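You operate a simulated robot arm through the tools that you are given. There is no shell and no other tool. Be economical: measure what you need, move in short steps, check, and stop when the job is done.

The job below is to be done with a simulated robot arm. You get a single attempt, and the scene is never put back.

## Task
Fetch the cooker card and set it on the white leaflets.
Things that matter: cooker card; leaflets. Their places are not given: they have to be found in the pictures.

Only the result counts: the job must be done as asked and must still hold three seconds after the hand-in. Knocking over, shifting, dropping, spilling or breaking anything else fails it.

## Robot
A 7-joint arm with a two-finger parallel gripper, fixed in place. Base frame: the origin is at the foot of the arm, x ahead of it, y to its left, z up; the work surface is at about z = 75. Lengths are in cm, angles in rad, forces in N, time in s.
With the tool pointing down near the work surface it reaches from about 20 to 68 cm from the base axis. Its first joint turns from -1.152 to 1.152 rad. Payload 2.4 kg.
Tool frame: the origin (TCP) lies between the finger pads and is the grasp point; the fingertips stand 3 cm ahead of it; z points along the fingers, y is the line along which they close. The gripper opens to 9.4 cm. The fingers are 2.8 cm wide and 1 cm thick; the gripper's body (5 by 9.6 cm) begins 5.5 cm behind the TCP.
Orientation is that of the tool frame in the base frame, as a unit quaternion [w, x, y, z]. With the fingers straight down and closing along the base's y, the tool's x points along the base's -x, its y along +y and its z along -z.

## Interface
- The arm moves only by the tool drive_tool. Its argument "plan" is one flat list of numbers, 7 for each row, row after row: the shift along the base's x, y, z in cm, then the turn, a rotation vector about the base's x, y, z in rad, then the gripper command, from -1 (fully open) to 1 (shut), values between in proportion. In form: [tx, ty, tz, rx, ry, rz, hand, tx, ty, tz, rx, ry, rz, hand, ...]. A call has 1 to 20 rows; each row shifts and turns the commanded pose from where the row before left it. A row lasts 0.2 s, in which the tool goes at most 5 cm and 0.15 rad; a call with a longer step from one row to the next is refused whole, and so is a gripper value outside its range. A pose out of reach is approached as far as the arm can. The call stops where the force on the tool passes 40 N (or 10 N more than at its start, if that is more) or the arm is blocked; 0.2 s more then pass. The fingers move at their own pace (about 15.3 cm/s each) and stop on an object; they squeeze with about 26 N. The grip force told is the motor's: it shows also when the fingers shut on nothing. Time passes only in rows, and 0.2 s behind the last, so rows that do not move let the fingers close. It gives the time, the measured TCP pose, the force on the tool (base axes), the opening and the grip force at its end, in the units of the frame above (readings bear some noise).
- Cameras (640 x 400 px; columns grow to the right, rows downward): "scene" is fixed at [5.24, 49.97, 142.73]; the picture's right is [-0.37, -0.93, 0.00], its down [-0.67, 0.27, -0.69] and it looks along [0.64, -0.26, -0.73] (base axes); focal length 363 px, centre (320, 200). "wrist" rides on the gripper at [-3.7, 0, -5.8] in the tool frame; the picture's right is [0.00, -1.00, 0.00], its down [0.97, 0.00, -0.24] and it looks along [0.24, 0.00, 0.97] (tool axes); focal length 218 px, centre (320, 200).
- snapshot(camera): a new picture of that camera. It takes no simulated time.
- locate(camera, pixels): for up to 12 pixels [column, row] of the newest picture of that camera ("zoom" is the newest enlarged one), the place [x, y, z] in the base frame of the surface seen there, good to about 0.2 cm, but the place of the scene camera against the robot may be out by one fixed shift of up to 1.2 cm in any direction. It takes no simulated time.
- zoom(camera, box): a new picture of the part [left, top, right, bottom] of that camera's present view, enlarged. It takes no simulated time.
- job_done(): hands the job in; it is judged then, once.

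Go step by step. Measure first, check grasps and placings, and put right what went wrong. The budget is 60 turns and 20 pictures, counting those below and the enlarged ones. Unless the task says otherwise, let go and move clear before handing in, and close with one line.

The tools are called after ">>>" by a JSON object that holds its "name" and its "arguments". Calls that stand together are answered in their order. drive_tool: Moves the arm, as the interface text tells. Its arguments: {"type":"object","properties":{"plan":{"type":"array","items":{"type":"number"}}},"required":["plan"]} The other tools are called the same way: snapshot (camera) takes a picture; locate (camera, pixels) gives the place of the surface under pixels of a picture; zoom (camera, box) takes an enlarged picture of a part of a camera's view; job_done () hands the job in.

At the start:

```text
time_s: 0.0
ee_pos: [40.77, 15.78, 103.55]
tcp_rot: [-0.001, 0.0, 1.0, 0.001]
contact_force: [0.1, 0.3, 0.5]
opening: 9.44
finger_force: 0.2
```

scene: 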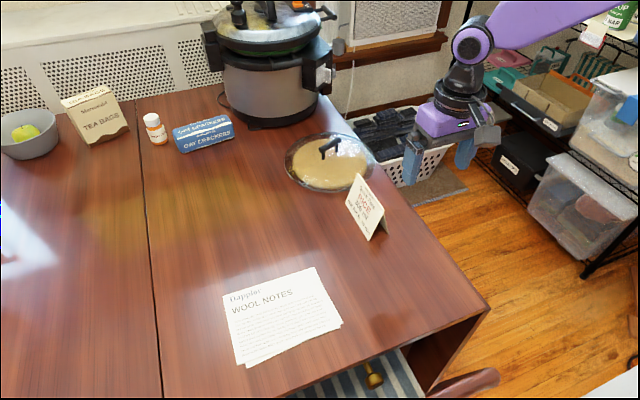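
wrist: 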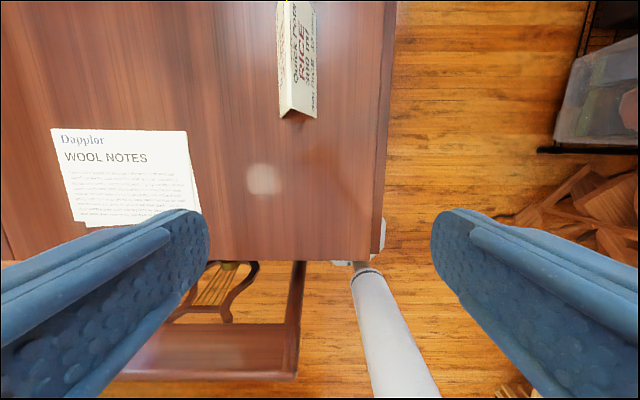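

The tent card ("RICE", the cooker card) is at scene (365,207), and the leaflets are at scene (283,315). I'll enlarge the card and measure both.

>>> {"name": "zoom", "arguments": {"camera": "scene", "box": [320, 160, 416, 250]}}

>>> {"name": "locate", "arguments": {"camera": "scene", "pixels": [[356, 174], [384, 209], [367, 240], [347, 205], [388, 233], [223, 294], [314, 268], [343, 323], [240, 365], [283, 315], [420, 300]]}}

>>> {"name": "locate", "arguments": {"camera": "wrist", "pixels": [[281, 116], [316, 117], [297, 104], [52, 128], [185, 131], [199, 208], [76, 220], [130, 180], [297, 20], [297, 60], [305, 60], [288, 60]]}}

```text
4.44 times, centred on (368, 205) of scene
```

zoom: 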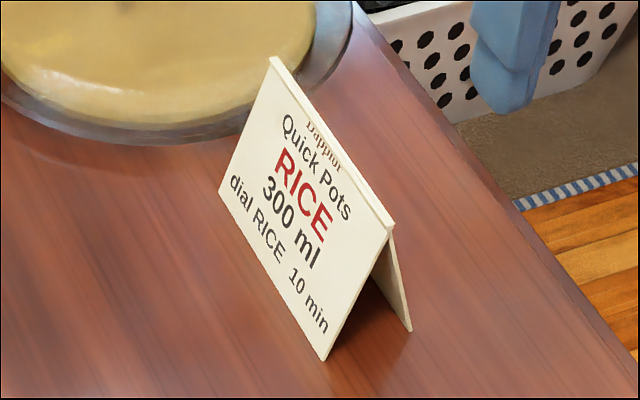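

```text
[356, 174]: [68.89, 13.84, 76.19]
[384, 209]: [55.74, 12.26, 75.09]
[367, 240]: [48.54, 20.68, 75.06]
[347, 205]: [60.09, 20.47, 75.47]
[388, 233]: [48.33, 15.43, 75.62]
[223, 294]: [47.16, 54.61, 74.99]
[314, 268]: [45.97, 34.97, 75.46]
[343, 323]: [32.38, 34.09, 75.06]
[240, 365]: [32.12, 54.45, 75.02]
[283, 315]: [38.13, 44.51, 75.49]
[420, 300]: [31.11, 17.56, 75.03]
```

```text
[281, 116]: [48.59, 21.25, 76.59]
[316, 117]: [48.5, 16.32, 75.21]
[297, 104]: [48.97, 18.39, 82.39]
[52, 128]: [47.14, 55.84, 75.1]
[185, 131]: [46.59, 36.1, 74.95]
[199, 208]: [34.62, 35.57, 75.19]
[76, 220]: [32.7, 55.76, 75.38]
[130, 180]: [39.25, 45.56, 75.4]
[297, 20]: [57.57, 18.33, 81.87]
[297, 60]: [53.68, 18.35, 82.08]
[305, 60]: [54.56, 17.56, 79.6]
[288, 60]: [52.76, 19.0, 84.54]
```

The wrist view puts the card's ridge along x at y≈19, from x≈48.5 to 60, with its top near z 84. The leaflets cover x 32–47, y 35.5–55.8. I'll move above the card and look again.

>>> {"name": "drive_tool", "arguments": {"plan": [2.54, 0.64, -1.5, 0, 0, 0, -1, 2.54, 0.64, -1.5, 0, 0, 0, -1, 2.54, 0.64, -1.5, 0, 0, 0, -1, 2.54, 0.64, -1.5, 0, 0, 0, -1, 2.54, 0.64, -1.5, 0, 0, 0, -1, 0, 0, 0, 0, 0, 0, -1]}}

>>> {"name": "snapshot", "arguments": {"camera": "wrist"}}

```text
time_s: 1.4
ee_pos: [53.65, 19.02, 96.05]
tcp_rot: [-0.001, 0.0, 1.0, 0.001]
contact_force: [-0.1, 0.4, 0.9]
opening: 9.41
finger_force: 0.0
```

```text
16 pictures are left
```

wrist: 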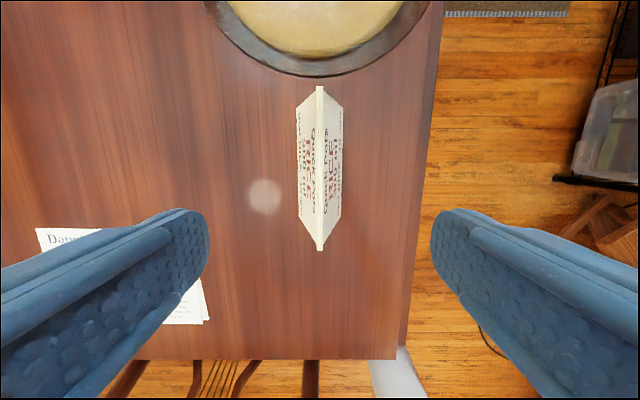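

>>> {"name": "locate", "arguments": {"camera": "wrist", "pixels": [[319, 89], [319, 130], [319, 180], [320, 247], [298, 215], [341, 213], [297, 105], [342, 105], [310, 160], [330, 160]]}}

```text
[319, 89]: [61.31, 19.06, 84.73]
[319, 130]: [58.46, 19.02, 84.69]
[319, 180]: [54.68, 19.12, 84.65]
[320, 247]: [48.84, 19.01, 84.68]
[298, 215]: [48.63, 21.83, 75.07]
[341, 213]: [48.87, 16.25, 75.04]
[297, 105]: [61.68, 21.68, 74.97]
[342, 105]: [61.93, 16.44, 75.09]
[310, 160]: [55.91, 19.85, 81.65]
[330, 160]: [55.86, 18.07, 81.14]
```

The ridge is at y 19.05, x 48.8–61.4, with its top at 84.7. I'll centre over x 55.1 and go down to z≈82.3, then close.

>>> {"name": "drive_tool", "arguments": {"plan": [1.45, 0.03, -3.4, 0, 0, 0, -1, 0, 0, -3.4, 0, 0, 0, -1, 0, 0, -3.4, 0, 0, 0, -1, 0, 0, -3.5, 0, 0, 0, -1, 0, 0, 0, 0, 0, 0, -0.2, 0, 0, 0, 0, 0, 0, 0.3, 0, 0, 0, 0, 0, 0, 0.6, 0, 0, 0, 0, 0, 0, 1, 0, 0, 0, 0, 0, 0, 1]}}

>>> {"name": "snapshot", "arguments": {"camera": "wrist"}}

```text
time_s: 3.4
ee_pos: [54.91, 18.91, 82.28]
tcp_rot: [-0.001, 0.0, 1.0, 0.0]
contact_force: [0.0, 0.4, 0.6]
opening: 2.9
finger_force: 25.4
```

```text
15 pictures are left
```

wrist: 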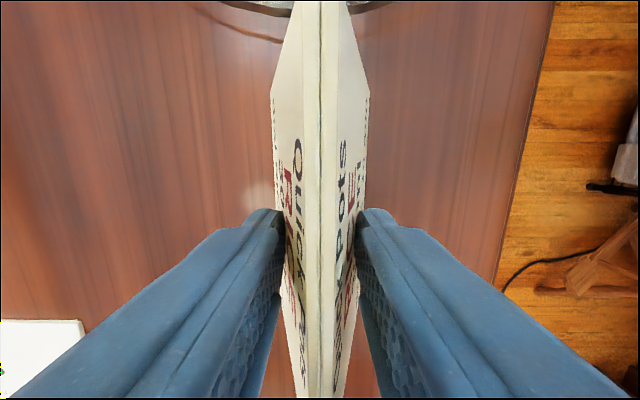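

The fingers hold the tent at a 2.9 cm opening with 25 N, and its shape is kept. I'll lift it straight up and check.

>>> {"name": "drive_tool", "arguments": {"plan": [0, 0, 1, 0, 0, 0, 1, 0, 0, 2, 0, 0, 0, 1, 0, 0, 3, 0, 0, 0, 1, 0, 0, 3, 0, 0, 0, 1, 0, 0, 0, 0, 0, 0, 1]}}

>>> {"name": "snapshot", "arguments": {"camera": "scene"}}

```text
time_s: 4.6
ee_pos: [54.97, 19.12, 91.35]
tcp_rot: [-0.001, 0.0, 1.0, -0.001]
contact_force: [-0.8, -0.8, -0.2]
opening: 2.86
finger_force: 26.0
```

```text
14 pictures are left
```

scene: 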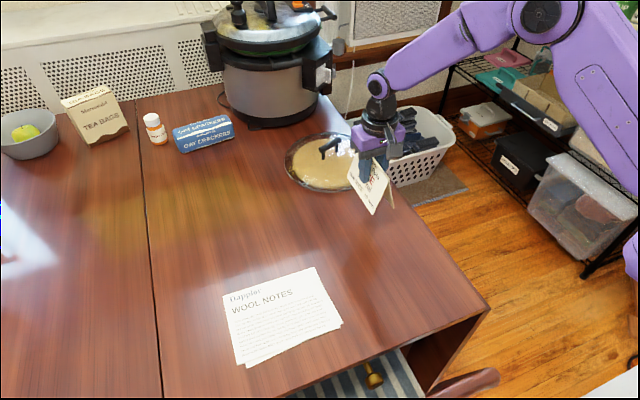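

The card is up and held. I'll carry it to above the leaflets' centre, about (39.7, 45.5), keeping its orientation.

>>> {"name": "drive_tool", "arguments": {"plan": [-1.0, 1.7, 0, 0, 0, 0, 1, -1.6, 2.75, 0, 0, 0, 0, 1, -1.6, 2.75, 0, 0, 0, 0, 1, -1.6, 2.75, 0, 0, 0, 0, 1, -1.6, 2.75, 0, 0, 0, 0, 1, -1.6, 2.75, 0, 0, 0, 0, 1, -1.6, 2.75, 0, 0, 0, 0, 1, -1.6, 2.75, 0, 0, 0, 0, 1, -1.6, 2.75, 0, 0, 0, 0, 1, -1.0, 1.7, 0, 0, 0, 0, 1, -0.5, 0.9, 0, 0, 0, 0, 1, 0, 0, 0, 0, 0, 0, 1]}}

>>> {"name": "snapshot", "arguments": {"camera": "wrist"}}

>>> {"name": "snapshot", "arguments": {"camera": "scene"}}

```text
time_s: 7.2
ee_pos: [39.67, 45.25, 91.38]
tcp_rot: [0.001, 0.0, 1.0, 0.0]
contact_force: [-0.1, 0.0, 0.3]
opening: 2.87
finger_force: 25.7
```

```text
13 pictures are left
```

wrist: 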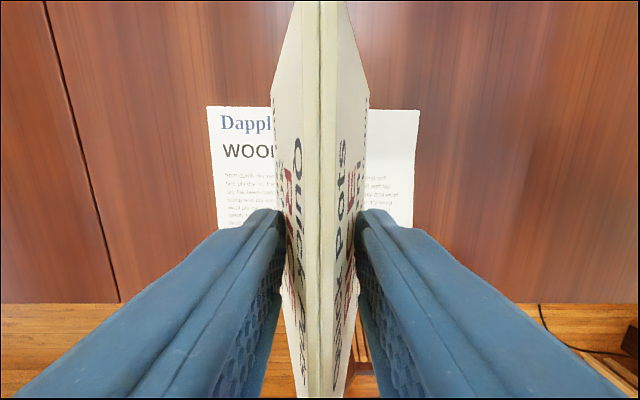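

```text
12 pictures are left
```

scene: 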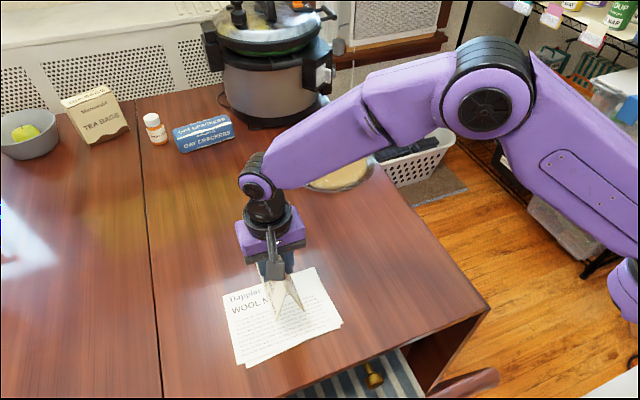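

The card hangs over the sheets. I'll check the leaflets' edges in this wrist view.

>>> {"name": "locate", "arguments": {"camera": "wrist", "pixels": [[209, 108], [417, 112], [219, 226], [412, 226], [240, 180], [390, 180], [319, 20], [320, 380]]}}

```text
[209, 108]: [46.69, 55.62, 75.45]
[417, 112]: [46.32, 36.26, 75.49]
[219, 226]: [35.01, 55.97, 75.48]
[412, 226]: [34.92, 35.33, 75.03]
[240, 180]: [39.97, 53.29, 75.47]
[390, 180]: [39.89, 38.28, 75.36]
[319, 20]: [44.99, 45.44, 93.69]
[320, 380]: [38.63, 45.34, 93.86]
```

The leaflets cover x ~32.5–46.5, y 35.5–55.8 at z 75.45. The card (x 33.6–46.1) fits and hasn't slipped. I'll lower it to contact, which I expect at TCP z≈82.8.

>>> {"name": "drive_tool", "arguments": {"plan": [0, 0, -2.5, 0, 0, 0, 1, 0, 0, -2.5, 0, 0, 0, 1, 0, 0, -2, 0, 0, 0, 1, 0, 0, -1, 0, 0, 0, 1, 0, 0, -0.3, 0, 0, 0, 1, 0, 0, -0.15, 0, 0, 0, 1, 0, 0, 0, 0, 0, 0, 1]}}

```text
time_s: 8.8
ee_pos: [39.47, 45.26, 82.84]
tcp_rot: [0.001, -0.001, 1.0, 0.0]
contact_force: [-0.5, 0.1, -0.7]
opening: 2.82
finger_force: 25.8
```

>>> {"name": "drive_tool", "arguments": {"plan": [0, 0, -0.08, 0, 0, 0, 1, 0, 0, 0, 0, 0, 0, 1]}}

>>> {"name": "zoom", "arguments": {"camera": "scene", "box": [210, 230, 360, 380]}}

```text
time_s: 9.4
ee_pos: [39.44, 45.26, 82.73]
tcp_rot: [-0.001, -0.001, 1.0, -0.001]
contact_force: [0.0, -0.6, 0.1]
opening: 2.8
finger_force: 25.8
```

```text
2.67 times, centred on (285, 305) of scene
```

zoom: 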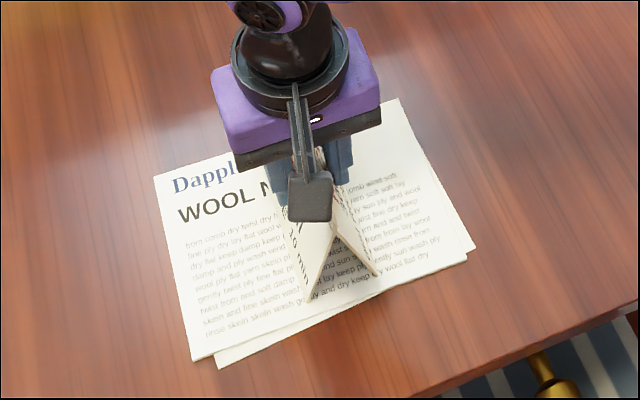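

No clear contact force yet. I'll go down in tiny steps until it touches.

>>> {"name": "drive_tool", "arguments": {"plan": [0, 0, -0.08, 0, 0, 0, 1, 0, 0, -0.07, 0, 0, 0, 1, 0, 0, 0, 0, 0, 0, 1]}}

>>> {"name": "locate", "arguments": {"camera": "zoom", "pixels": [[307, 300], [377, 274], [337, 240], [290, 315], [390, 300], [320, 330]]}}

```text
time_s: 10.2
ee_pos: [39.59, 45.26, 82.72]
tcp_rot: [0.0, -0.001, 1.0, 0.0]
contact_force: [-0.6, -0.8, 0.7]
opening: 2.8
finger_force: 25.3
```

```text
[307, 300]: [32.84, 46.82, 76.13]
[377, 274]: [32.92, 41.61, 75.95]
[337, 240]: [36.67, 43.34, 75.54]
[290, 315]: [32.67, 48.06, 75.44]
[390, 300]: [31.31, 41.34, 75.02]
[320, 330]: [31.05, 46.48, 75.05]
```

The height is staying at 82.72 although I commanded lower, so it may be resting. One more small press will confirm it.

>>> {"name": "drive_tool", "arguments": {"plan": [0, 0, -0.1, 0, 0, 0, 1, 0, 0, 0, 0, 0, 0, 1]}}

```text
time_s: 10.8
ee_pos: [39.51, 45.23, 82.7]
tcp_rot: [0.001, 0.0, 1.0, 0.002]
contact_force: [-2.4, -2.2, 12.1]
opening: 2.82
finger_force: 25.5
```

The upward force is now 12 N, so the card is resting on the leaflets. I'll ease off slightly, open the fingers gently and rise straight up.

>>> {"name": "drive_tool", "arguments": {"plan": [0, 0, 0.1, 0, 0, 0, 1, 0, 0, 0, 0, 0, 0, 1, 0, 0, 0, 0, 0, 0, 0.35, 0, 0, 0, 0, 0, 0, 0.1, 0, 0, 0, 0, 0, 0, -0.3, 0, 0, 0, 0, 0, 0, -0.6, 0, 0, 0, 0, 0, 0, -0.6, 0, 0, 2, 0, 0, 0, -0.6, 0, 0, 3, 0, 0, 0, -0.6, 0, 0, 4, 0, 0, 0, -0.6, 0, 0, 4, 0, 0, 0, -0.6, 0, 0, 0, 0, 0, 0, -0.6]}}

>>> {"name": "snapshot", "arguments": {"camera": "wrist"}}

>>> {"name": "snapshot", "arguments": {"camera": "scene"}}

```text
time_s: 13.4
ee_pos: [39.72, 45.3, 95.47]
tcp_rot: [0.0, -0.001, 1.0, 0.0]
contact_force: [-0.4, 0.4, 0.3]
opening: 7.5
finger_force: 0.0
```

```text
10 pictures are left
```

wrist: 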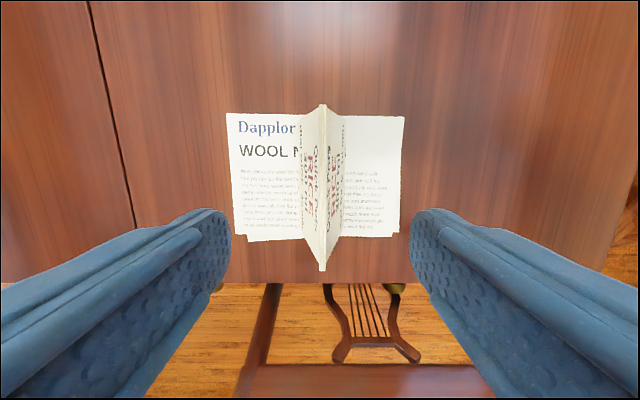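

```text
9 pictures are left
```

scene: 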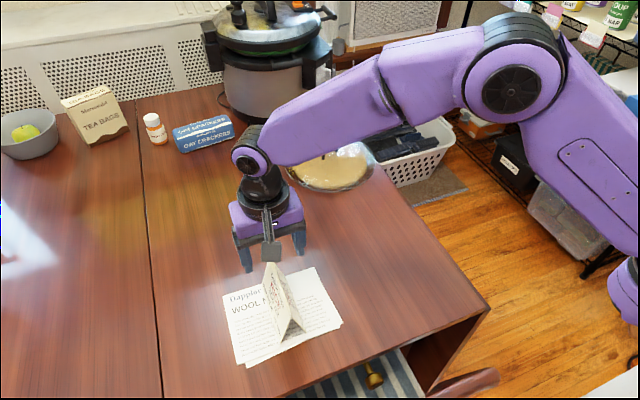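

In the wrist view the card stands upright at about (322,190), with its base inside the leaflets' outline. The scene view agrees, and the gripper is clear at z 95, so I'm handing in.

>>> {"name": "job_done", "arguments": {}}

```text
The job is handed in.
```

The cooker card is standing upright on the white leaflets, the gripper has let go and moved clear, and the job is handed in.
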